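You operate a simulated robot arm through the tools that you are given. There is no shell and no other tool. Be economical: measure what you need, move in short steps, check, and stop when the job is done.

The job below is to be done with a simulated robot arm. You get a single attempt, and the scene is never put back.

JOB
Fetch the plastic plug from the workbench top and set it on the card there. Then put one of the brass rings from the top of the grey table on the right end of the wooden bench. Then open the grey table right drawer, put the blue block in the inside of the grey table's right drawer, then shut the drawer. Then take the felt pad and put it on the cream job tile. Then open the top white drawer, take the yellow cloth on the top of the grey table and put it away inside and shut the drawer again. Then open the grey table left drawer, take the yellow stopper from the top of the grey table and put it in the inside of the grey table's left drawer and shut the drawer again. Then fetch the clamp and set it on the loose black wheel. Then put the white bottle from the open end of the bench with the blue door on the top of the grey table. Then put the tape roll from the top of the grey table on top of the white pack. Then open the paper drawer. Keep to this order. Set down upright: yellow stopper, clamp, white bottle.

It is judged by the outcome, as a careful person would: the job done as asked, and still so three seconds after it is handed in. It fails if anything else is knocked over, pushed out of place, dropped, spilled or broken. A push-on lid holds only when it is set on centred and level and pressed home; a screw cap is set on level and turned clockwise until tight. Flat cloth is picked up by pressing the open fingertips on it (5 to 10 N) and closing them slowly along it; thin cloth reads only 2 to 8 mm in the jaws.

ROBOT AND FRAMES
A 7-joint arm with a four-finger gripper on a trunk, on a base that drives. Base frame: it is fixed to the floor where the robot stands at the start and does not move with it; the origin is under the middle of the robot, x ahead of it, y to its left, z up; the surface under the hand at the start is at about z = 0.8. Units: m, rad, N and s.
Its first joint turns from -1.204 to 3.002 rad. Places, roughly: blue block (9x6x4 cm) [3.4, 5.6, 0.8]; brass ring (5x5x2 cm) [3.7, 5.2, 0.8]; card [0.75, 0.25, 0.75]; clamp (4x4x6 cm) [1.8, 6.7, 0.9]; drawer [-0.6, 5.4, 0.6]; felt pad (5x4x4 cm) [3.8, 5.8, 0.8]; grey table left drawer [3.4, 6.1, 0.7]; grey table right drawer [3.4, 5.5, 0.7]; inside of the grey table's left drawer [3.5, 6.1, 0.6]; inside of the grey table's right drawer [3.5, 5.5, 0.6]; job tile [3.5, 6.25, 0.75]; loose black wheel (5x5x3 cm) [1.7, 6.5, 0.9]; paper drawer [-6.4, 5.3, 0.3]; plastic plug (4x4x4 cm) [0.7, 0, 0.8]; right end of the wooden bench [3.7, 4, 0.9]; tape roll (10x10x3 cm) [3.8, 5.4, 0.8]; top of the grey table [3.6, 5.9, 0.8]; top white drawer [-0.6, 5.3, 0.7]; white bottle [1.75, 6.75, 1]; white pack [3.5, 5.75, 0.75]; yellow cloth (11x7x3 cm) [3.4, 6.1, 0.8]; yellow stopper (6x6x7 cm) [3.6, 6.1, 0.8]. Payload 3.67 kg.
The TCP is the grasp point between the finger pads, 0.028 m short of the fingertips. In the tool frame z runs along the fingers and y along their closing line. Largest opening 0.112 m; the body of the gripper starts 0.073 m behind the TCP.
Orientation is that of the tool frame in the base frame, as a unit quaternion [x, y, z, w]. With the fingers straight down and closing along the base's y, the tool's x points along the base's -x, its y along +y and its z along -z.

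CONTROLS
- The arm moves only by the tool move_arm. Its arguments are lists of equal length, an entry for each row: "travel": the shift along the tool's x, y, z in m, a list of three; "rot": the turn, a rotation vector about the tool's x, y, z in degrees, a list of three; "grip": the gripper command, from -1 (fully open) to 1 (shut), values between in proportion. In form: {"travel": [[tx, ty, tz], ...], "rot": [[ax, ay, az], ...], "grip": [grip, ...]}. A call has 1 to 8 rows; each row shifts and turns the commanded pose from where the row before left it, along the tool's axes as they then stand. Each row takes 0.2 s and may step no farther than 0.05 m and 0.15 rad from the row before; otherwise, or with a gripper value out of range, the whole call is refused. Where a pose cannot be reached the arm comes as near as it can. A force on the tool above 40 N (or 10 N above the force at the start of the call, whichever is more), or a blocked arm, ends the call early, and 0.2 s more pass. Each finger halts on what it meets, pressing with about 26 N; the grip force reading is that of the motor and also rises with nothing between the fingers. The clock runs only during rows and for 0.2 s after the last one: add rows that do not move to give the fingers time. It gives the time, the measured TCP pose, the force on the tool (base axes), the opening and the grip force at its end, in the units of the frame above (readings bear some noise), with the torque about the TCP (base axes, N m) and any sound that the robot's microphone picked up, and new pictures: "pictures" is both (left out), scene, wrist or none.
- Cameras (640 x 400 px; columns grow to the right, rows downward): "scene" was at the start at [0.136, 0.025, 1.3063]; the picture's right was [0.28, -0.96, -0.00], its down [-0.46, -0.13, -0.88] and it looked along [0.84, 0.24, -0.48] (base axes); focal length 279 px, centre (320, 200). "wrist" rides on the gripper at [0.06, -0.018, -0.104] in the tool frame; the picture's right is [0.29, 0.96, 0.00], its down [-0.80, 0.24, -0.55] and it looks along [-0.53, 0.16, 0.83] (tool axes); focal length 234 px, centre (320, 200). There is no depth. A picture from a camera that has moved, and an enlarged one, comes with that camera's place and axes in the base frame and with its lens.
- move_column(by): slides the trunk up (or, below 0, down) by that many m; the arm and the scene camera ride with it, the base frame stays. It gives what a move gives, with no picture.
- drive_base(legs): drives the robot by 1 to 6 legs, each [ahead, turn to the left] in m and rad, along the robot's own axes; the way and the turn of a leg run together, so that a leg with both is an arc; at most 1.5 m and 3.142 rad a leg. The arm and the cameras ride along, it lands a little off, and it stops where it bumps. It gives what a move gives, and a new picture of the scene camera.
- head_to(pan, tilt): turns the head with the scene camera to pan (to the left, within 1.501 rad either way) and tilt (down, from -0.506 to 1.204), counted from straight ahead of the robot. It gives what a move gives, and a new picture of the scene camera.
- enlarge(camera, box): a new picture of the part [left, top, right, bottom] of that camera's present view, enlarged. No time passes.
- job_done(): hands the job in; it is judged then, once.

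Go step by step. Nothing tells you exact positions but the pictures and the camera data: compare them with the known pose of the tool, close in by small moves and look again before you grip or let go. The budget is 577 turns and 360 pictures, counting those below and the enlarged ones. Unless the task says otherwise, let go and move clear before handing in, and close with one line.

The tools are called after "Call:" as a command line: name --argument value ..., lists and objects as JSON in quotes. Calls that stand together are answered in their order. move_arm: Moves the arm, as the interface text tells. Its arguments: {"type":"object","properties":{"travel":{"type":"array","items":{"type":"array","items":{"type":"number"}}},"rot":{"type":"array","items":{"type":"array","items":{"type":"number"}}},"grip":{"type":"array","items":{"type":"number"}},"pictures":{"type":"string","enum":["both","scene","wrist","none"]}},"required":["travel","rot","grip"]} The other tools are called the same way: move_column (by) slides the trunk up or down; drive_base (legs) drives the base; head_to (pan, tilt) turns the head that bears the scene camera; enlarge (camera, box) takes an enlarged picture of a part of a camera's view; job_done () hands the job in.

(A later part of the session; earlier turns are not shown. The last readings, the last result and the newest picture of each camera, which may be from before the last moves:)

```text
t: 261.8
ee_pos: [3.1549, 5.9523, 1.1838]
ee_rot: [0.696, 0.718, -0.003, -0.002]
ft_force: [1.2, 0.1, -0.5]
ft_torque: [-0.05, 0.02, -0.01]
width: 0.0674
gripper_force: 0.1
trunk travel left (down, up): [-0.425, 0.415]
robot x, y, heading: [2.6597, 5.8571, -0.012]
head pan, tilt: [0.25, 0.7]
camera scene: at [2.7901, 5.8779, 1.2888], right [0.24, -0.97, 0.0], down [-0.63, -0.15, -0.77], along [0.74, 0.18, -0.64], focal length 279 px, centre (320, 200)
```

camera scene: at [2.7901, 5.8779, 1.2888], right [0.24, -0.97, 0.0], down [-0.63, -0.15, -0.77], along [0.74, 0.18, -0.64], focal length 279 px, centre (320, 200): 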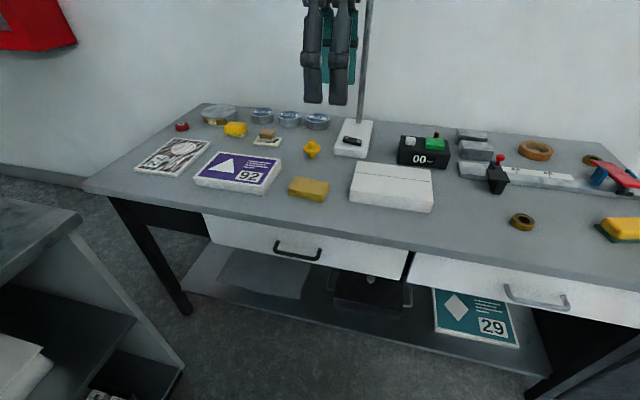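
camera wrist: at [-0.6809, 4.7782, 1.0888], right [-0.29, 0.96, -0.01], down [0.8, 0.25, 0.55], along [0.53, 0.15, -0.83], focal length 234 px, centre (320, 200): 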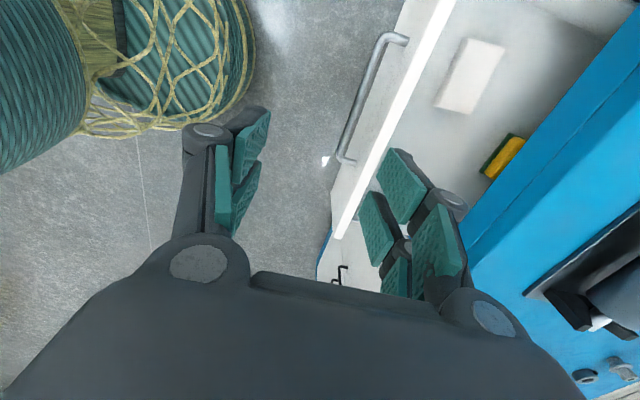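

The cloth is folded with its long side along y, at about (3.385, 6.053). I'm moving above it with the fingers closing along x.

Call:
move_arm --travel '[[0, 0, 0], [0.0147, 0.0329, 0.026], [0.0147, 0.0329, 0.026], [0.0147, 0.0329, 0.026], [0.0147, 0.0329, 0.026], [0.0147, 0.0329, 0.026], [0.0147, 0.0329, 0.026], [0.0147, 0.0329, 0.026]]' --rot '[[0, 0, 1.8], [0, 0, 0], [0, 0, 0], [0, 0, 0], [0, 0, 0], [0, 0, 0], [0, 0, 0], [0, 0, 0]]' --grip '[-0.5, -0.8, -0.8, -0.8, -0.8, -0.8, -0.8, -0.8]' --pictures "both"

```text
t: 263.6
ee_pos: [3.384, 6.055, 0.9963]
ee_rot: [0.708, 0.707, -0.003, -0.001]
ft_force: [0.8, -0.7, -0.1]
ft_torque: [0.01, 0.05, 0.0]
width: 0.1007
gripper_force: 0.2
trunk travel left (down, up): [-0.425, 0.415]
robot x, y, heading: [2.6549, 5.8559, -0.007]
head pan, tilt: [0.25, 0.7]
camera scene: at [2.791, 5.8784, 1.2887], right [0.24, -0.97, 0.0], down [-0.63, -0.15, -0.76], along [0.74, 0.18, -0.64], focal length 279 px, centre (320, 200)
camera wrist: at [3.3677, 6.1138, 1.101], right [0.96, 0.29, -0.01], down [0.24, -0.8, 0.55], along [0.15, -0.53, -0.83], focal length 234 px, centre (320, 200)
```

scene: 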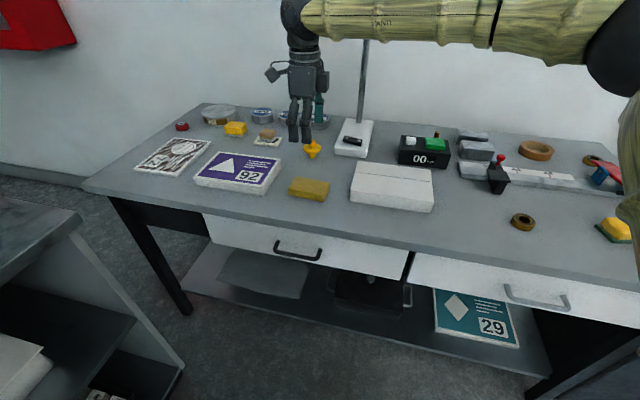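
wrist: 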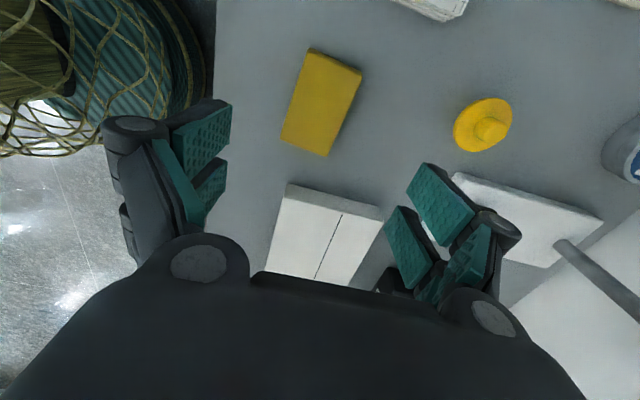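

The cloth is turned about 5° and centred at (3.38, 6.061). I'm aligning, descending and closing on its sides.

Call:
move_arm --travel '[[0.006, -0.004, 0.04], [0, 0, 0.045], [0, 0, 0.045], [0, 0, 0.034], [0, 0, 0], [0, 0, 0], [0, 0, 0], [0, 0, 0]]' --rot '[[0, 0, 5], [0, 0, 0], [0, 0, 0], [0, 0, 0], [0, 0, 0], [0, 0, 0], [0, 0, 0], [0, 0, 0]]' --grip '[-0.8, -0.8, -0.8, -0.8, -0.8, -0.3, 0.1, 0.3]' --pictures "both"

```text
t: 265.4
ee_pos: [3.3804, 6.062, 0.8338]
ee_rot: [0.737, 0.676, -0.004, -0.001]
ft_force: [0.0, 0.3, 0.4]
ft_torque: [0.0, -0.02, -0.01]
width: 0.0656
gripper_force: 25.6
trunk travel left (down, up): [-0.425, 0.415]
robot x, y, heading: [2.6576, 5.8569, -0.009]
head pan, tilt: [0.25, 0.7]
camera scene: at [2.7901, 5.8781, 1.2887], right [0.24, -0.97, 0.0], down [-0.63, -0.15, -0.76], along [0.74, 0.18, -0.64], focal length 279 px, centre (320, 200)
camera wrist: at [3.368, 6.1225, 0.9389], right [0.98, 0.2, -0.01], down [0.17, -0.81, 0.55], along [0.11, -0.54, -0.83], focal length 234 px, centre (320, 200)
```

scene: 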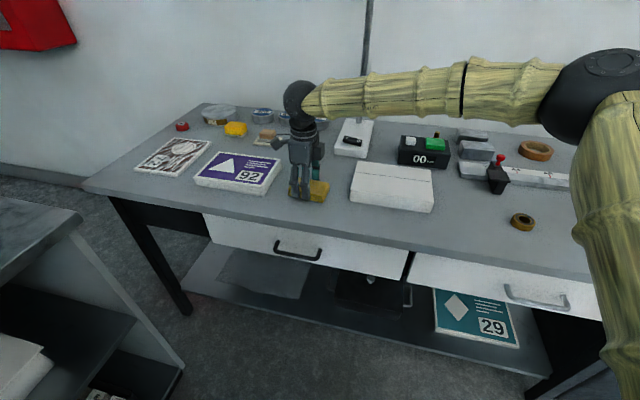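
wrist: 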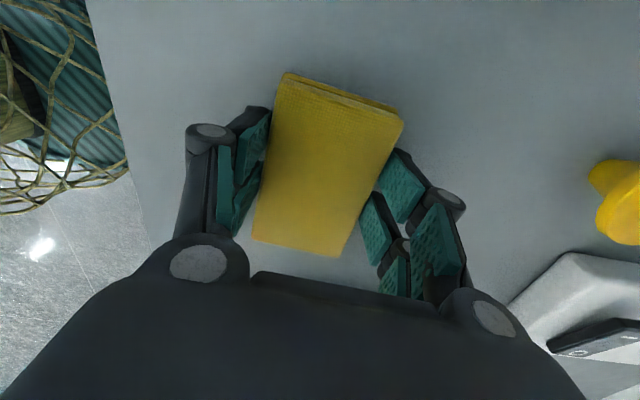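

The folded cloth is held (65 mm). I'm lifting it and pulling back.

Call:
move_arm --travel '[[0, 0, -0.03], [0, 0, -0.045], [0, 0, -0.045], [0, 0, -0.045], [0, 0, -0.045], [-0.01, -0.04, -0.02], [-0.01, -0.045, 0], [-0.01, -0.045, 0]]' --rot '[[0, 0, 0], [0, 0, 0], [0, 0, 0], [0, 0, 0], [0, 0, 0], [0, 0, 0], [0, 0, 0], [0, 0, 0]]' --grip '[0.3, 0.3, 0.3, 0.3, 0.3, 0.3, 0.3, 0.3]' --pictures "none"

Call:
move_arm --travel '[[-0.005, -0.045, 0], [-0.005, -0.04, 0], [0, 0, 0], [0, 0, 0], [0, 0, 0], [0, 0, 0], [0, 0, 0], [0, 0, 0]]' --rot '[[0, 0, -8], [0, 0, -8], [0, 0, -8], [0, 0, -8], [0, 0, -8], [0, 0, -8], [0, 0, -8], [0, 0, -8]]' --grip '[0.3, 0.3, 0.3, 0.3, 0.3, 0.3, 0.3, 0.3]' --pictures "scene"

```text
t: 267.2
ee_pos: [3.2488, 6.0435, 1.0685]
ee_rot: [0.737, 0.676, -0.003, -0.001]
ft_force: [-0.5, 0.4, -0.3]
ft_torque: [0.01, -0.04, -0.02]
width: 0.0655
gripper_force: 26.1
trunk travel left (down, up): [-0.425, 0.415]
robot x, y, heading: [2.6587, 5.8581, -0.012]
head pan, tilt: [0.25, 0.7]
```

```text
t: 269.0
ee_pos: [3.1642, 6.0346, 1.0685]
ee_rot: [0.266, 0.964, -0.001, -0.003]
ft_force: [0.7, -0.6, -0.2]
ft_torque: [0.0, 0.02, -0.03]
width: 0.065
gripper_force: 26.1
trunk travel left (down, up): [-0.425, 0.415]
robot x, y, heading: [2.6578, 5.8592, -0.008]
head pan, tilt: [0.25, 0.7]
camera scene: at [2.7902, 5.8781, 1.2887], right [0.24, -0.97, 0.0], down [-0.63, -0.15, -0.76], along [0.74, 0.18, -0.64], focal length 279 px, centre (320, 200)
```

scene: 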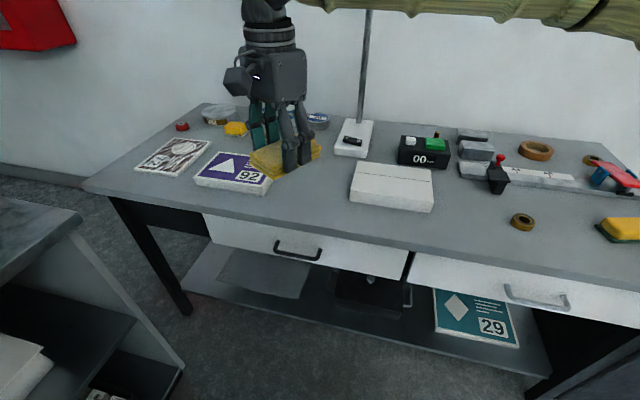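

Call:
move_arm --travel '[[0, 0, -0.02], [0, 0, -0.02], [0, 0, -0.02], [0, 0, -0.02]]' --rot '[[0, 0, -7.75], [0, 0, -7.75], [0, 0, -7.75], [0, 0, -7.75]]' --grip '[0.3, 0.3, 0.3, 0.3]' --pictures "none"

Call:
drive_base --legs '[[-0.35, 0], [0, -1.565], [1.5, 0], [0.12, 0], [0, -1.571]]'

```text
t: 270.0
ee_pos: [3.165, 6.0341, 1.1472]
ee_rot: [-0.003, 1.0, 0.0, -0.004]
ft_force: [0.1, -0.3, 0.2]
ft_torque: [-0.03, -0.04, -0.02]
width: 0.0653
gripper_force: 26.2
trunk travel left (down, up): [-0.425, 0.415]
robot x, y, heading: [2.6588, 5.8597, -0.011]
head pan, tilt: [0.25, 0.7]
```

```text
t: 287.6
ee_pos: [1.7148, 4.1577, 1.146]
ee_rot: [1.0, -0.025, 0.003, 0.0]
ft_force: [0.8, 0.2, -1.2]
ft_torque: [-0.02, 0.02, 0.0]
width: 0.0655
gripper_force: 26.2
trunk travel left (down, up): [-0.425, 0.415]
robot x, y, heading: [2.2287, 4.3079, 3.082]
head pan, tilt: [0.25, 0.7]
camera scene: at [2.0946, 4.2943, 1.2887], right [-0.19, 0.98, 0.0], down [0.63, 0.12, -0.76], along [-0.75, -0.15, -0.64], focal length 279 px, centre (320, 200)
```

scene: 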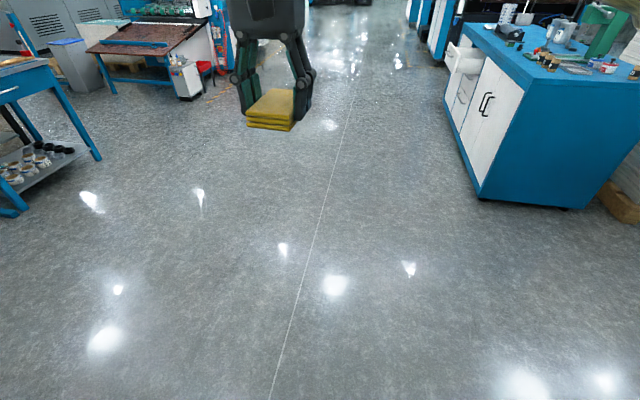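

Call:
drive_base --legs '[[0, 0.08], [1.5, 0], [1.26, 0], [0, -1.591]]'

Call:
head_to --pan 0 --tilt 0.7

```text
t: 305.4
ee_pos: [-0.753, 4.7518, 1.1468]
ee_rot: [0.719, -0.695, 0.002, 0.002]
ft_force: [-0.2, 0.7, -0.6]
ft_torque: [-0.01, 0.02, 0.0]
width: 0.0654
gripper_force: 26.1
trunk travel left (down, up): [-0.425, 0.415]
robot x, y, heading: [-0.5583, 4.2452, 1.596]
head pan, tilt: [0.25, 0.7]
camera scene: at [-0.586, 4.3828, 1.2887], right [0.96, 0.27, 0.0], down [0.17, -0.62, -0.76], along [-0.21, 0.74, -0.64], focal length 279 px, centre (320, 200)
```

scene: 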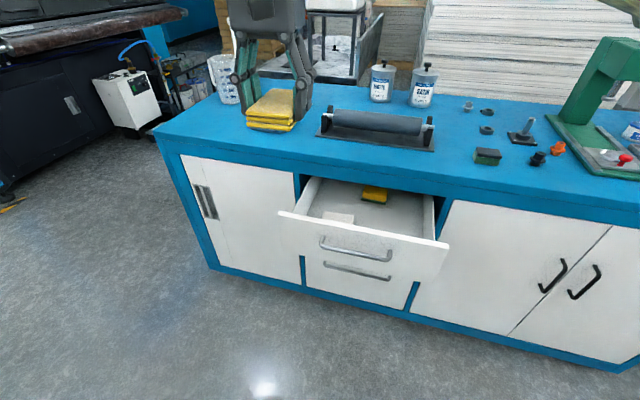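

```text
t: 306.1
ee_pos: [-0.7529, 4.751, 1.1455]
ee_rot: [0.719, -0.695, 0.003, 0.001]
ft_force: [-0.5, 0.5, -0.8]
ft_torque: [0.0, -0.04, 0.0]
width: 0.0654
gripper_force: 25.7
trunk travel left (down, up): [-0.425, 0.415]
robot x, y, heading: [-0.5616, 4.2502, 1.596]
head pan, tilt: [0.0, 0.7]
camera scene: at [-0.5653, 4.386, 1.2887], right [1.0, 0.02, 0.0], down [0.02, -0.64, -0.76], along [-0.02, 0.76, -0.64], focal length 279 px, centre (320, 200)
```

scene: 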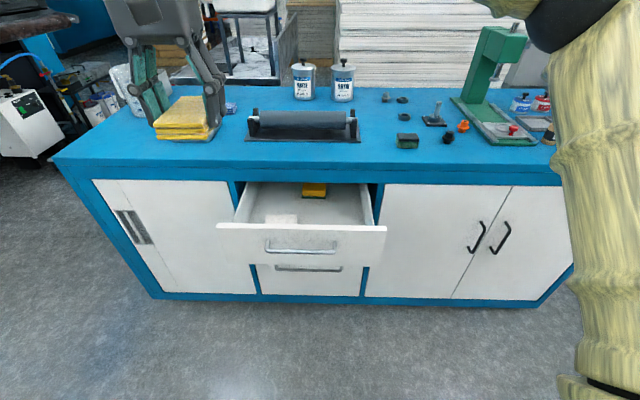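

The drawer interior spans about x −0.82…−0.43 and y 4.93…5.12, with a white block at x≈−0.71. I'll bring the cloth over (−0.53, 5.02).

Call:
move_arm --travel '[[-0.0336, -0.0279, 0.0188], [-0.0336, -0.0279, 0.0188], [-0.0336, -0.0279, 0.0188], [-0.0336, -0.0279, 0.0188], [-0.0336, -0.0279, 0.0188], [-0.0336, -0.0279, 0.0188], [-0.0336, -0.0279, 0.0188], [-0.0336, -0.0279, 0.0188]]' --rot '[[0, 0, 1.95], [0, 0, 0], [0, 0, 0], [0, 0, 0], [0, 0, 0], [0, 0, 0], [0, 0, 0], [0, 0, 0]]' --grip '[0.3, 0.3, 0.3, 0.3, 0.3, 0.3, 0.3, 0.3]' --pictures "both"

```text
t: 307.9
ee_pos: [-0.5288, 5.023, 0.9921]
ee_rot: [0.707, -0.707, 0.003, 0.003]
ft_force: [0.9, -0.5, -0.9]
ft_torque: [-0.03, 0.01, -0.01]
width: 0.0654
gripper_force: 26.2
trunk travel left (down, up): [-0.425, 0.415]
robot x, y, heading: [-0.5613, 4.2491, 1.594]
head pan, tilt: [0.0, 0.7]
camera scene: at [-0.5643, 4.3868, 1.2886], right [1.0, 0.02, 0.0], down [0.01, -0.64, -0.76], along [-0.02, 0.76, -0.64], focal length 279 px, centre (320, 200)
camera wrist: at [-0.5101, 4.9625, 1.0959], right [-0.96, -0.29, 0.0], down [-0.24, 0.8, 0.55], along [-0.16, 0.52, -0.84], focal length 234 px, centre (320, 200)
```

scene: 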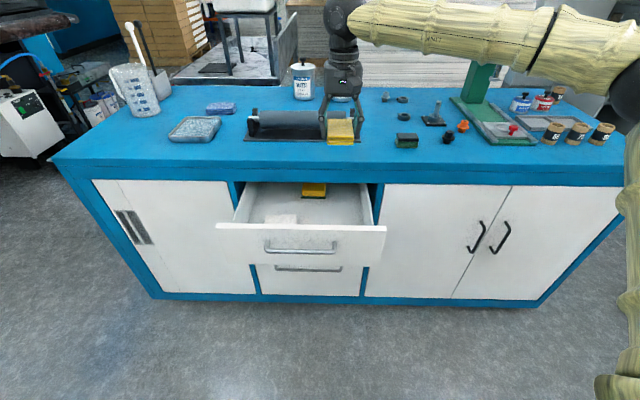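
wrist: 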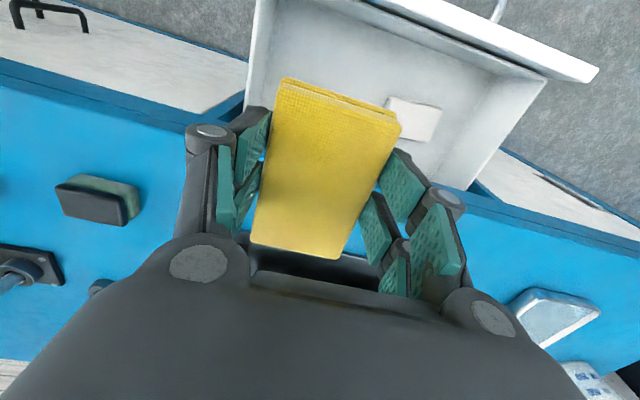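

The slab edge is at y≈5.06 and the panel's inner face at y≈4.91, so I'll centre the cloth at y≈4.98 before lowering.

Call:
move_arm --travel '[[0.041, 0, 0], [0, 0, 0.045], [0, 0, 0.045], [0, 0, 0.045], [0, 0, 0.045], [0, 0, 0.04], [0, 0, 0]]' --rot '[[0, 0, 0], [0, 0, 0], [0, 0, 0], [0, 0, 0], [0, 0, 0], [0, 0, 0], [0, 0, 0]]' --grip '[0.3, 0.3, 0.3, 0.3, 0.3, 0.3, 0.3]' --pictures "both"

```text
t: 309.5
ee_pos: [-0.5292, 4.9756, 0.7775]
ee_rot: [0.707, -0.707, 0.002, 0.003]
ft_force: [-0.3, -0.1, 0.1]
ft_torque: [-0.01, -0.03, -0.02]
width: 0.0652
gripper_force: 25.6
trunk travel left (down, up): [-0.425, 0.415]
robot x, y, heading: [-0.5595, 4.254, 1.595]
head pan, tilt: [0.0, 0.7]
camera scene: at [-0.5652, 4.386, 1.2888], right [1.0, 0.02, 0.0], down [0.01, -0.64, -0.76], along [-0.02, 0.76, -0.64], focal length 279 px, centre (320, 200)
camera wrist: at [-0.5098, 4.9166, 0.8816], right [-0.96, -0.29, 0.0], down [-0.24, 0.8, 0.55], along [-0.16, 0.52, -0.84], focal length 234 px, centre (320, 200)
```

scene: 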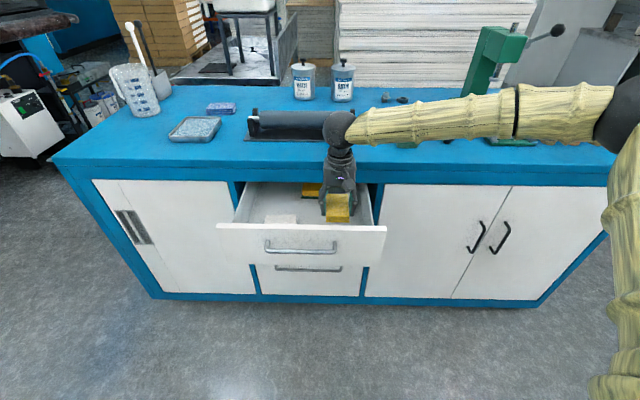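
wrist: 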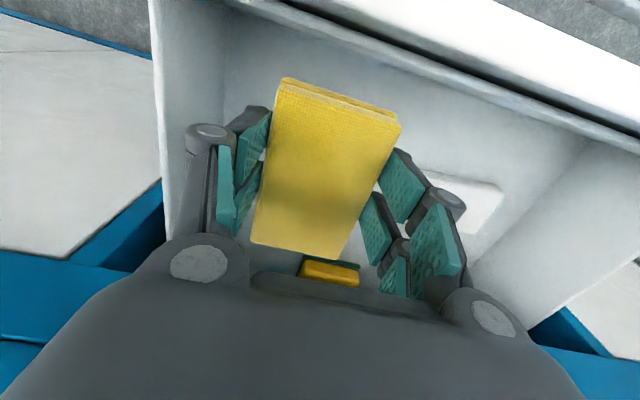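

Call:
move_arm --travel '[[0, 0, 0.04], [0, 0, 0.03], [0, 0, 0.015], [0, 0, 0.01], [0, 0, 0.008], [0, 0, 0.008], [0, 0, 0.008]]' --rot '[[0, 0, 0], [0, 0, 0], [0, 0, 0], [0, 0, 0], [0, 0, 0], [0, 0, 0], [0, 0, 0]]' --grip '[0.3, 0.3, 0.3, 0.3, 0.3, 0.3, 0.3]' --pictures "wrist"

```text
t: 311.1
ee_pos: [-0.5301, 4.9794, 0.6664]
ee_rot: [-0.706, 0.708, 0.001, 0.0]
ft_force: [2.7, 1.5, 21.4]
ft_torque: [-1.23, -0.42, 0.13]
width: 0.0654
gripper_force: 25.6
trunk travel left (down, up): [-0.425, 0.415]
robot x, y, heading: [-0.5607, 4.2511, 1.592]
head pan, tilt: [0.0, 0.7]
stopped in row 7: the force on the tool passed its limit at 52 N (the readings are from after the stop); the commanded pose is now the measured one
camera wrist: at [-0.5111, 4.9192, 0.7711], right [-0.96, -0.29, 0.0], down [-0.24, 0.8, 0.56], along [-0.16, 0.53, -0.83], focal length 234 px, centre (320, 200)
```

wrist: 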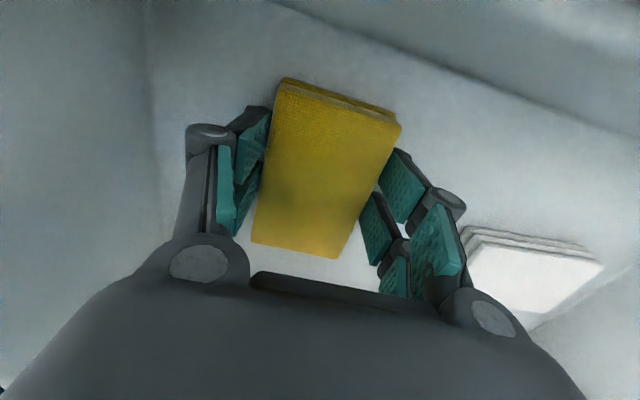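

The cloth is on the drawer floor. I'm releasing and lifting straight up.

Call:
move_arm --travel '[[0, 0, -0.002], [0, 0, 0], [0, 0, -0.04], [0, 0, -0.05], [0, 0, -0.05], [0, 0, -0.05], [0, 0, -0.05], [0, 0, -0.05]]' --rot '[[0, 0, 0], [0, 0, 0], [0, 0, 0], [0, 0, 0], [0, 0, 0], [0, 0, 0], [0, 0, 0], [0, 0, 0]]' --grip '[0.0, -0.5, -0.5, -0.5, -0.5, -0.5, -0.5, -0.5]' --pictures "both"

```text
t: 312.9
ee_pos: [-0.5295, 4.9818, 0.9547]
ee_rot: [0.707, -0.707, 0.001, 0.002]
ft_force: [-1.1, -0.1, 1.0]
ft_torque: [-0.04, 0.01, -0.01]
width: 0.0841
gripper_force: 0.0
trunk travel left (down, up): [-0.425, 0.415]
robot x, y, heading: [-0.5637, 4.2524, 1.595]
head pan, tilt: [0.0, 0.7]
camera scene: at [-0.5652, 4.3855, 1.2887], right [1.0, 0.02, 0.0], down [0.01, -0.64, -0.77], along [-0.02, 0.76, -0.64], focal length 279 px, centre (320, 200)
camera wrist: at [-0.5116, 4.9209, 1.0598], right [-0.96, -0.29, 0.0], down [-0.24, 0.8, 0.55], along [-0.16, 0.53, -0.83], focal length 234 px, centre (320, 200)
```

scene: 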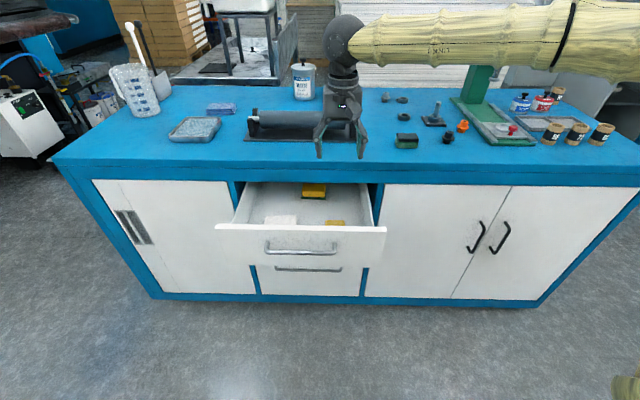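
wrist: 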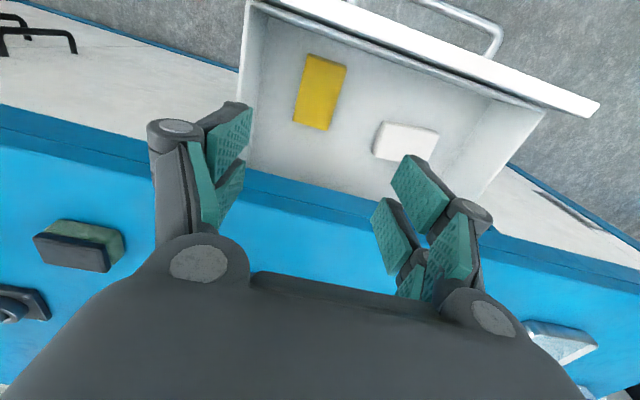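

The cloth lies in the drawer. I'm closing the fingers and moving in front of the handle to push it shut.

Call:
move_arm --travel '[[0.0444, 0.0185, 0], [0.0444, 0.0185, 0], [0.0444, 0.0185, 0], [0.0444, 0.0185, 0], [0.0444, 0.0185, 0], [0, 0, 0], [0, 0, 0]]' --rot '[[0, 0, 0], [0, 0, 0], [0, 0, 0], [0, 0, 0], [0, 0, 0], [0, 0, 0], [0, 0, 0]]' --grip '[-0.4, 0, 0.4, 1, 1, 1, 1]' --pictures "none"

Call:
move_arm --travel '[[0, 0, 0.048], [0, 0, 0.048], [0, 0, 0.048], [0, 0, 0.048], [0, 0, 0.048], [0, 0, 0]]' --rot '[[0, 0, 0], [0, 0, 0], [0, 0, 0], [0, 0, 0], [0, 0, 0], [0, 0, 0]]' --grip '[1, 1, 1, 1, 1, 1]' --pictures "both"

```text
t: 314.5
ee_pos: [-0.6242, 4.7609, 0.9577]
ee_rot: [-0.706, 0.708, 0.0, -0.002]
ft_force: [0.7, -0.2, 0.1]
ft_torque: [0.02, -0.02, 0.0]
width: 0.0001
gripper_force: 26.0
trunk travel left (down, up): [-0.425, 0.415]
robot x, y, heading: [-0.5589, 4.2487, 1.595]
head pan, tilt: [0.0, 0.7]
```

```text
t: 315.9
ee_pos: [-0.6251, 4.7564, 0.7129]
ee_rot: [-0.706, 0.708, 0.0, -0.001]
ft_force: [-0.7, 0.1, 0.0]
ft_torque: [0.0, -0.02, 0.01]
width: 0.0003
gripper_force: 25.8
trunk travel left (down, up): [-0.425, 0.415]
robot x, y, heading: [-0.5617, 4.2475, 1.593]
head pan, tilt: [0.0, 0.7]
camera scene: at [-0.5651, 4.3861, 1.2888], right [1.0, 0.02, 0.0], down [0.01, -0.64, -0.76], along [-0.02, 0.76, -0.64], focal length 279 px, centre (320, 200)
camera wrist: at [-0.6061, 4.6957, 0.8189], right [-0.96, -0.29, 0.0], down [-0.24, 0.8, 0.55], along [-0.16, 0.53, -0.83], focal length 234 px, centre (320, 200)
```

scene: 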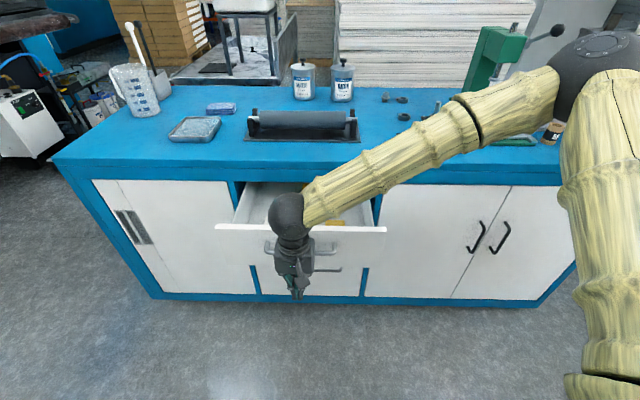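
wrist: 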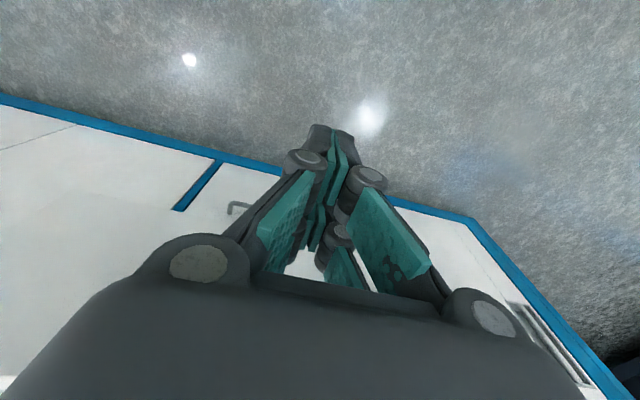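

Call:
move_arm --travel '[[-0.033, 0, 0], [-0.033, 0, 0], [-0.033, 0, 0], [-0.033, 0, 0], [-0.033, 0, 0], [-0.033, 0, 0], [-0.033, 0, 0], [-0.03, 0, 0]]' --rot '[[0, 0, 0], [0, 0, 0], [0, 0, 0], [0, 0, 0], [0, 0, 0], [0, 0, 0], [0, 0, 0], [0, 0, 0]]' --grip '[1, 1, 1, 1, 1, 1, 1, 1]' --pictures "none"

Call:
move_arm --travel '[[-0.006, 0, 0], [-0.006, 0, 0], [-0.006, 0, 0], [-0.006, 0, 0], [-0.006, 0, 0], [-0.006, 0, 0]]' --rot '[[0, 0, 0], [0, 0, 0], [0, 0, 0], [0, 0, 0], [0, 0, 0], [0, 0, 0]]' --grip '[1, 1, 1, 1, 1, 1]' --pictures "both"

```text
t: 317.7
ee_pos: [-0.6234, 5.0177, 0.7159]
ee_rot: [-0.707, 0.707, 0.0, -0.002]
ft_force: [-0.2, -2.9, -2.1]
ft_torque: [-0.03, 0.0, -0.05]
width: 0.0
gripper_force: 35.6
trunk travel left (down, up): [-0.425, 0.415]
robot x, y, heading: [-0.5606, 4.2537, 1.593]
head pan, tilt: [0.0, 0.7]
```

```text
t: 318.1
ee_pos: [-0.6234, 5.019, 0.713]
ee_rot: [0.708, -0.706, 0.004, 0.005]
ft_force: [-1.7, -11.1, 0.5]
ft_torque: [0.05, -0.16, 0.01]
width: 0.0059
gripper_force: 35.7
trunk travel left (down, up): [-0.425, 0.415]
robot x, y, heading: [-0.5585, 4.2487, 1.591]
head pan, tilt: [0.0, 0.7]
stopped in row 2: the force on the tool passed its limit at 48 N (the readings are from after the stop); the commanded pose is now the measured one
camera scene: at [-0.5651, 4.3851, 1.2889], right [1.0, 0.02, 0.0], down [0.01, -0.64, -0.77], along [-0.02, 0.76, -0.64], focal length 279 px, centre (320, 200)
camera wrist: at [-0.6049, 4.9589, 0.8194], right [-0.96, -0.29, 0.0], down [-0.24, 0.8, 0.54], along [-0.16, 0.52, -0.84], focal length 234 px, centre (320, 200)
```

scene: 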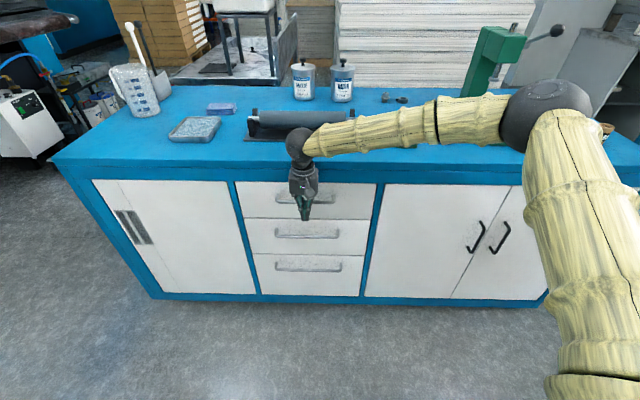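
wrist: 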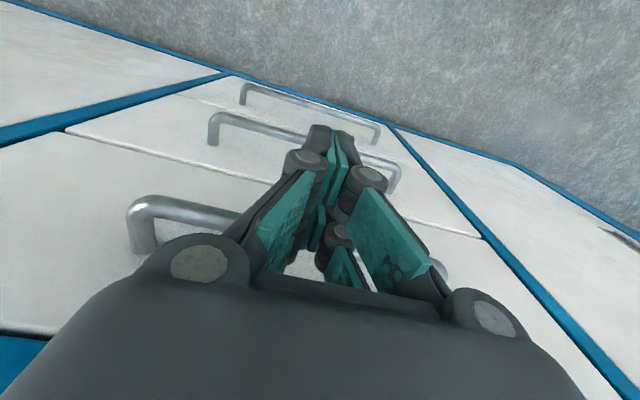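

It resisted a bit earlier than expected. I'm backing off to check whether the drawer is fully flush.

Call:
move_arm --travel '[[0.04, 0, 0], [0.045, 0, 0], [0.045, 0, 0], [0.045, 0, 0], [0.03, 0, -0.03], [0, 0, -0.045], [0, 0, -0.045], [0, 0, -0.045]]' --rot '[[0, 0, 0], [0, 0, 0], [0, 0, 0], [0, 0, 0], [0, 0, 0], [0, 0, 0], [0, 0, 0], [0, 0, 0]]' --grip '[1, 1, 1, 1, 1, 1, 1, 1]' --pictures "both"

Call:
enlarge --camera "scene" --box '[200, 160, 400, 285]'

```text
t: 319.9
ee_pos: [-0.6237, 4.8163, 0.884]
ee_rot: [0.707, -0.707, 0.004, 0.003]
ft_force: [-0.5, -1.0, 0.4]
ft_torque: [0.02, 0.01, -0.01]
width: 0.0
gripper_force: 35.6
trunk travel left (down, up): [-0.425, 0.415]
robot x, y, heading: [-0.5589, 4.2494, 1.598]
head pan, tilt: [0.0, 0.7]
camera scene: at [-0.5649, 4.3852, 1.2887], right [1.0, 0.02, 0.0], down [0.01, -0.64, -0.77], along [-0.02, 0.76, -0.64], focal length 279 px, centre (320, 200)
camera wrist: at [-0.6047, 4.7566, 0.9892], right [-0.96, -0.29, 0.0], down [-0.24, 0.8, 0.55], along [-0.16, 0.52, -0.84], focal length 234 px, centre (320, 200)
```

scene: 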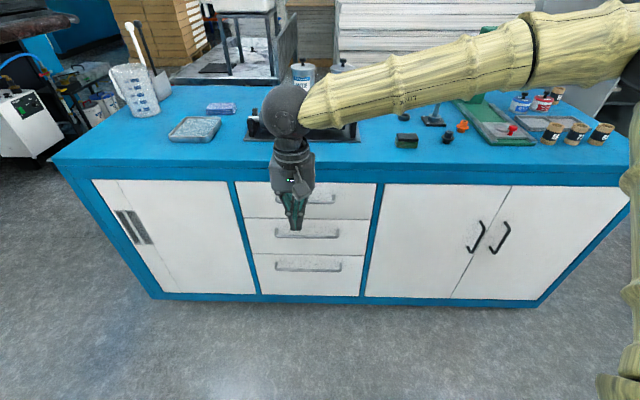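
wrist: 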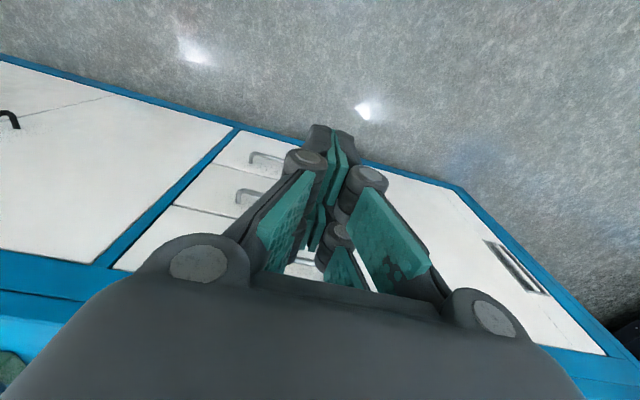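

```text
3.20 times, centred on (300, 222) of scene
camera zoom: at [-0.5649, 4.3852, 1.2887], right [1.0, 0.02, 0.0], down [0.01, -0.64, -0.77], along [-0.02, 0.76, -0.64], focal length 893 px, centre (384, 128)
```

zoom: 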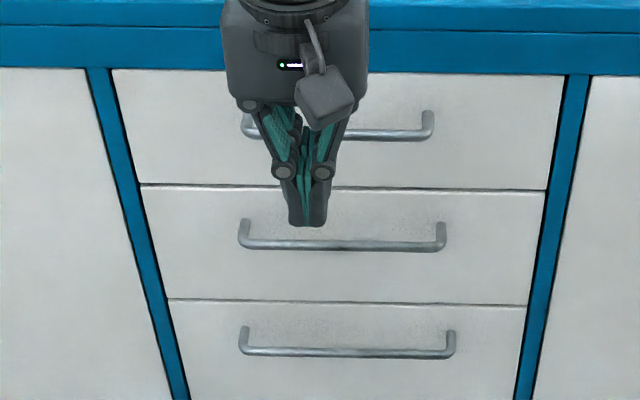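

The drawer is flush. Next I'll raise the arm and drive back to the grey table for its left drawer and the stopper.

Call:
move_arm --travel '[[0.02, 0, -0.045], [0, 0, -0.05], [0, 0, -0.05], [0, 0, -0.05], [0, 0, -0.05]]' --rot '[[0, 0, 0], [0, 0, 0], [0, 0, 0], [0, 0, 0], [0, 0, 0]]' --grip '[0.5, 0.3, 0.3, 0.3, 0.3]' --pictures "none"

Call:
drive_base --legs '[[-0.2, 0], [0, -1.597], [1.5, 0], [1.38, 0], [0, 1.571], [1.5, 0]]'

```text
t: 321.1
ee_pos: [-0.6239, 4.7969, 1.1244]
ee_rot: [0.707, -0.707, 0.002, 0.004]
ft_force: [-0.6, 0.3, -0.4]
ft_torque: [0.01, 0.0, -0.02]
width: 0.0392
gripper_force: 0.0
trunk travel left (down, up): [-0.425, 0.415]
robot x, y, heading: [-0.5587, 4.252, 1.595]
head pan, tilt: [0.0, 0.7]
```

```text
t: 351.2
ee_pos: [2.32, 6.0998, 1.124]
ee_rot: [-0.699, 0.715, -0.005, -0.004]
ft_force: [0.1, 0.6, 0.0]
ft_torque: [-0.01, 0.0, 0.02]
width: 0.0393
gripper_force: 0.1
trunk travel left (down, up): [-0.425, 0.415]
robot x, y, heading: [2.3673, 5.5521, 1.57]
head pan, tilt: [0.0, 0.7]
camera scene: at [2.3683, 5.6869, 1.2887], right [1.0, 0.0, 0.0], down [0.0, -0.64, -0.76], along [0.0, 0.76, -0.64], focal length 279 px, centre (320, 200)
```

scene: 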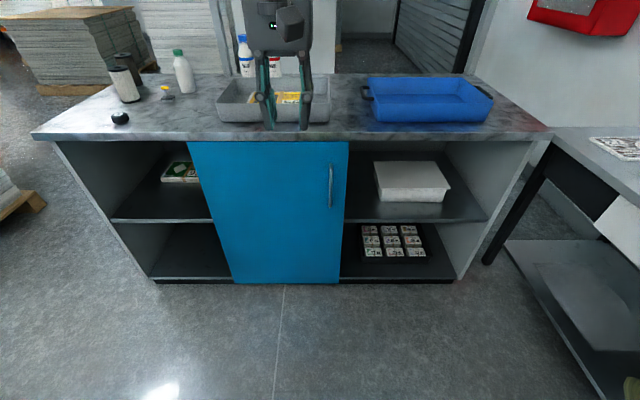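

Call:
drive_base --legs '[[0, -0.506], [0.37, 0], [0, -1.064]]'

Call:
head_to --pan 0.15 --tilt 0.65

Call:
enlarge --camera "scene" --box '[160, 130, 400, 280]'

```text
t: 357.7
ee_pos: [3.0976, 5.9233, 1.1246]
ee_rot: [0.01, 1.0, 0.0, -0.005]
ft_force: [-0.3, -0.5, -0.4]
ft_torque: [0.0, 0.0, 0.01]
width: 0.0394
gripper_force: 0.1
trunk travel left (down, up): [-0.425, 0.415]
robot x, y, heading: [2.5493, 5.8753, -0.001]
head pan, tilt: [0.0, 0.7]
camera scene: at [2.6831, 5.8726, 1.2888], right [0.0, -1.0, 0.0], down [-0.64, 0.0, -0.76], along [0.76, 0.0, -0.64], focal length 279 px, centre (320, 200)
```

scene: 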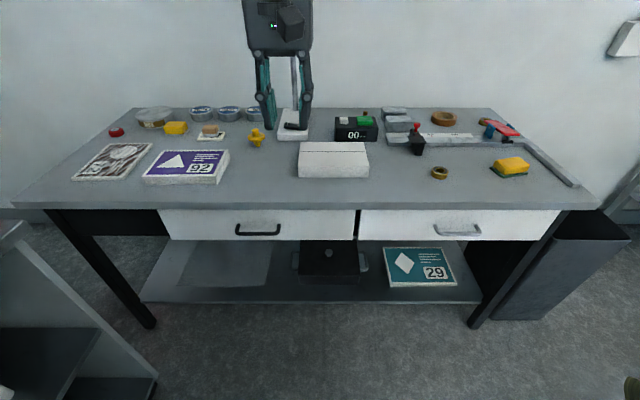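

```text
t: 358.4
ee_pos: [3.0973, 5.9239, 1.1248]
ee_rot: [0.01, 1.0, 0.001, -0.005]
ft_force: [-0.2, 1.0, -0.6]
ft_torque: [0.01, 0.0, 0.05]
width: 0.039
gripper_force: 0.0
trunk travel left (down, up): [-0.425, 0.415]
robot x, y, heading: [2.5483, 5.8731, 0.004]
head pan, tilt: [0.15, 0.649]
camera scene: at [2.684, 5.8858, 1.2931], right [0.15, -0.99, 0.0], down [-0.6, -0.09, -0.8], along [0.79, 0.12, -0.6], focal length 279 px, centre (320, 200)
```

scene: 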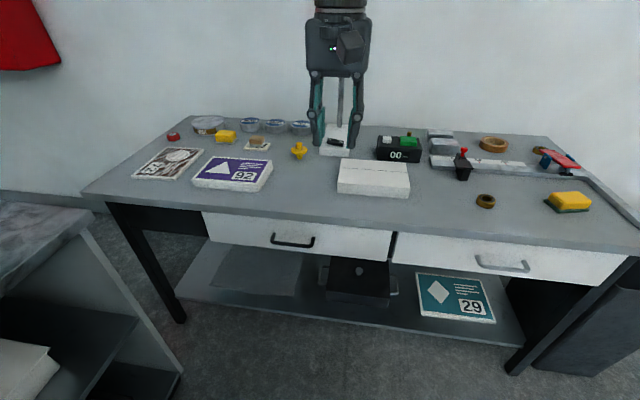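

```text
2.67 times, centred on (280, 205) of scene
camera zoom: at [2.684, 5.8858, 1.2931], right [0.15, -0.99, 0.0], down [-0.6, -0.09, -0.8], along [0.79, 0.12, -0.6], focal length 744 px, centre (427, 187)
```

zoom: 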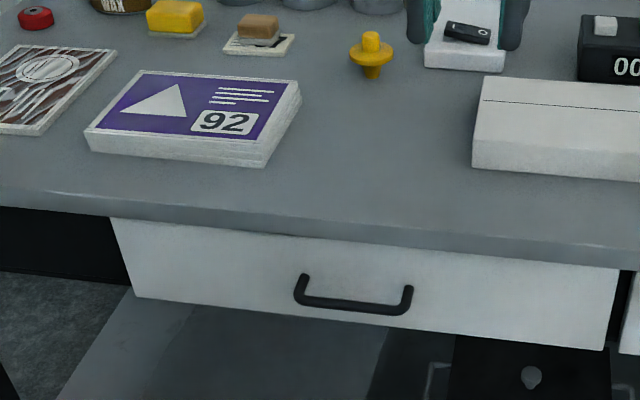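

The left handle bar is at about (3.221, 6.048, 0.706), same as the right one. I'm orienting the hand and moving to the standoff.

Call:
move_arm --travel '[[0, 0, 0], [0, 0, 0], [0, 0, 0], [0, 0, 0], [0, 0, 0], [0, 0, 0], [0, 0, 0], [0, 0, 0]]' --rot '[[0, 0, 8.08], [0, 0, 8.08], [0, 0, 8.08], [0, 0, 8.08], [0, 0, 8.08], [0, 0, 8.08], [0, 0, 8.08], [0, 0, 8.08]]' --grip '[0.3, 0.3, 0.3, 0.3, 0.3, 0.3, 0.3, 0.3]' --pictures "none"

Call:
move_arm --travel '[[0, 0, 0], [0, 0, 0], [0, 0, 0], [0, 0, 0], [0, 0, 0], [0, 0, 0], [0, 0, 0], [0, 0, 0]]' --rot '[[0, 0, 8.08], [0, 0, 8.08], [0, 0, 8.08], [-8, 0, 0], [-8, 0, 0], [-8, 0, 0], [-8, 0, 0], [-8, 0, 0]]' --grip '[0.3, 0.3, 0.3, 0.3, 0.3, 0.3, 0.3, 0.3]' --pictures "none"

Call:
move_arm --travel '[[0.0155, -0.0221, 0.0405], [0.0155, -0.0221, 0.0405], [0.0155, -0.0221, 0.0405], [0.0155, -0.0221, 0.0405], [0.0155, -0.0221, 0.0405], [0.0155, -0.0221, 0.0405], [0.0155, -0.0221, 0.0405], [0.0155, -0.0221, 0.0405]]' --rot '[[0, 0, 0], [0, 0, 0], [0, 0, 0], [0, 0, 0], [0, 0, 0], [0, 0, 0], [0, 0, 0], [0, 0, 0]]' --grip '[0.3, 0.3, 0.3, 0.3, 0.3, 0.3, 0.3, 0.3]' --pictures "wrist"

```text
t: 360.2
ee_pos: [3.0984, 5.9252, 1.1247]
ee_rot: [0.545, 0.838, -0.003, -0.004]
ft_force: [1.1, -0.1, 0.8]
ft_torque: [-0.01, 0.0, 0.02]
width: 0.0394
gripper_force: 0.0
trunk travel left (down, up): [-0.425, 0.415]
robot x, y, heading: [2.5507, 5.871, -0.006]
head pan, tilt: [0.15, 0.649]
```

```text
t: 362.0
ee_pos: [3.0974, 5.9249, 1.1245]
ee_rot: [0.665, 0.666, 0.239, 0.239]
ft_force: [0.9, -0.3, 0.0]
ft_torque: [0.0, 0.0, 0.01]
width: 0.039
gripper_force: 0.0
trunk travel left (down, up): [-0.425, 0.415]
robot x, y, heading: [2.5496, 5.8725, 0.003]
head pan, tilt: [0.15, 0.649]
```

```text
t: 363.8
ee_pos: [3.1659, 6.0484, 0.7622]
ee_rot: [0.666, 0.665, 0.239, 0.239]
ft_force: [0.1, 0.3, -0.5]
ft_torque: [-0.02, 0.01, 0.0]
width: 0.0392
gripper_force: 0.1
trunk travel left (down, up): [-0.425, 0.415]
robot x, y, heading: [2.55, 5.8751, 0.001]
head pan, tilt: [0.15, 0.649]
camera wrist: at [3.0869, 6.1075, 0.8312], right [0.74, 0.29, 0.61], down [-0.17, -0.8, 0.58], along [0.65, -0.53, -0.54], focal length 234 px, centre (320, 200)
```

wrist: 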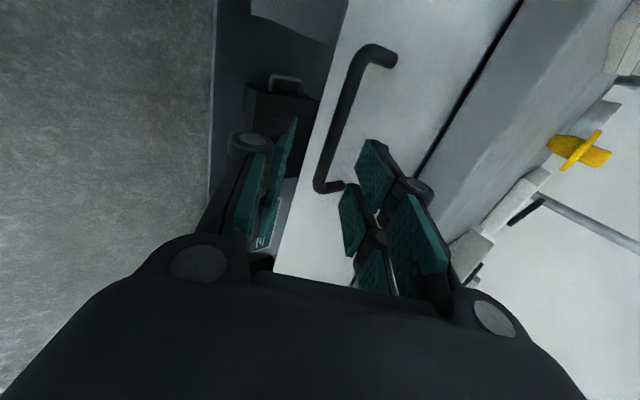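

The bar is 8 mm off centre. I'm shifting, advancing and closing.

Call:
move_arm --travel '[[0, 0.008, 0.01], [0, 0, 0.03], [0, 0, 0.027], [0, 0, 0], [0, 0, 0], [0, 0, 0]]' --rot '[[0, 0, 0], [0, 0, 0], [0, 0, 0], [0, 0, 0], [0, 0, 0], [0, 0, 0]]' --grip '[0.25, 0.25, 0.25, 0.25, 0.8, 1.0]' --pictures "wrist"

```text
t: 365.2
ee_pos: [3.2184, 6.0472, 0.714]
ee_rot: [0.667, 0.664, 0.238, 0.239]
ft_force: [3.8, 2.3, 6.8]
ft_torque: [1.01, -0.19, -1.15]
width: 0.0116
gripper_force: 45.4
trunk travel left (down, up): [-0.425, 0.415]
robot x, y, heading: [2.5476, 5.8733, -0.001]
head pan, tilt: [0.15, 0.649]
camera wrist: at [3.1394, 6.1063, 0.7843], right [0.74, 0.29, 0.61], down [-0.17, -0.8, 0.58], along [0.65, -0.53, -0.54], focal length 234 px, centre (320, 200)
```

wrist: 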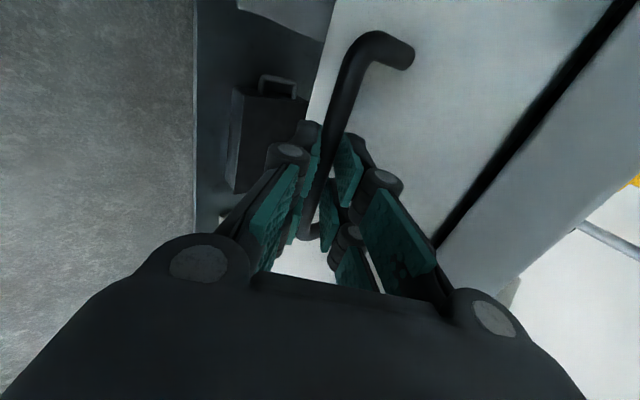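

Gripped. I'm pulling the left drawer open.

Call:
move_arm --travel '[[0, -0.0077, -0.0064], [0, -0.0231, -0.0192], [0, -0.0231, -0.0192], [0, -0.0231, -0.0192], [0, -0.0231, -0.0192], [0, -0.0231, -0.0192], [0, -0.0231, -0.0192], [0, -0.0077, -0.0064]]' --rot '[[0, 0, 0], [0, 0, 0], [0, 0, 0], [0, 0, 0], [0, 0, 0], [0, 0, 0], [0, 0, 0], [0, 0, 0]]' --grip '[1, 1, 1, 1, 1, 1, 1, 1]' --pictures "none"

```text
t: 367.0
ee_pos: [3.0151, 6.0487, 0.7153]
ee_rot: [0.666, 0.666, 0.238, 0.239]
ft_force: [0.4, -34.1, -1.8]
ft_torque: [0.01, 0.03, -1.84]
width: 0.0119
gripper_force: 45.1
trunk travel left (down, up): [-0.425, 0.415]
robot x, y, heading: [2.5484, 5.8741, -0.002]
head pan, tilt: [0.15, 0.649]
```

It's open about 0.2 m. I'm releasing and withdrawing upright.

Call:
move_arm --travel '[[0, 0, 0], [0, 0, 0], [0, 0, -0.04], [0, 0, -0.05], [0, 0.02, -0.04], [0, 0.03, -0.03], [0, 0.03, -0.03], [0, 0.03, -0.03]]' --rot '[[0, 0, 0], [0, 0, 0], [0, 0, 0], [0, 0, 0], [8, 0, 0], [8, 0, 0], [8, 0, 0], [8, 0, 0]]' --grip '[0.5, 0.25, 0.25, 0.0, -0.5, -0.8, -0.8, -0.8]' --pictures "none"

Call:
move_arm --travel '[[0, 0, -0.03], [0, 0.01, -0.04], [0, 0.04, -0.02], [0, 0.045, 0], [0, 0.045, 0], [0, 0.045, 0], [0, 0, 0]]' --rot '[[8, 0, 0], [0, 0, 0], [0, 0, 0], [0, 0, 0], [0, 0, 0], [0, 0, 0], [0, 0, 0]]' --grip '[-0.8, -0.8, -0.8, -0.8, -0.8, -0.8, -0.8]' --pictures "both"

```text
t: 368.8
ee_pos: [2.9945, 6.0494, 0.9453]
ee_rot: [0.706, 0.706, 0.045, 0.044]
ft_force: [0.2, 0.1, 0.4]
ft_torque: [0.0, 0.0, 0.01]
width: 0.1011
gripper_force: 0.0
trunk travel left (down, up): [-0.425, 0.415]
robot x, y, heading: [2.5493, 5.8724, 0.001]
head pan, tilt: [0.15, 0.649]
```

```text
t: 370.4
ee_pos: [3.1737, 6.0498, 1.0361]
ee_rot: [0.707, 0.707, -0.004, -0.004]
ft_force: [0.6, 0.3, 0.3]
ft_torque: [0.06, 0.0, -0.03]
width: 0.1009
gripper_force: 0.0
trunk travel left (down, up): [-0.425, 0.415]
robot x, y, heading: [2.5493, 5.8713, -0.0]
head pan, tilt: [0.15, 0.649]
camera scene: at [2.6838, 5.886, 1.2932], right [0.15, -0.99, 0.0], down [-0.6, -0.09, -0.8], along [0.79, 0.12, -0.6], focal length 279 px, centre (320, 200)
camera wrist: at [3.1574, 6.107, 1.1402], right [0.96, 0.29, -0.01], down [0.24, -0.8, 0.55], along [0.15, -0.53, -0.83], focal length 234 px, centre (320, 200)
```

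scene: 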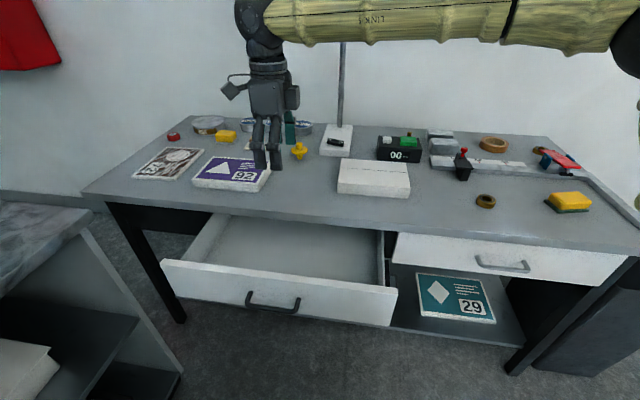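
wrist: 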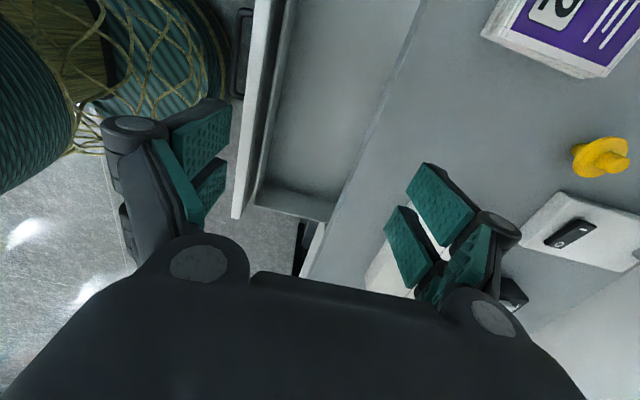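

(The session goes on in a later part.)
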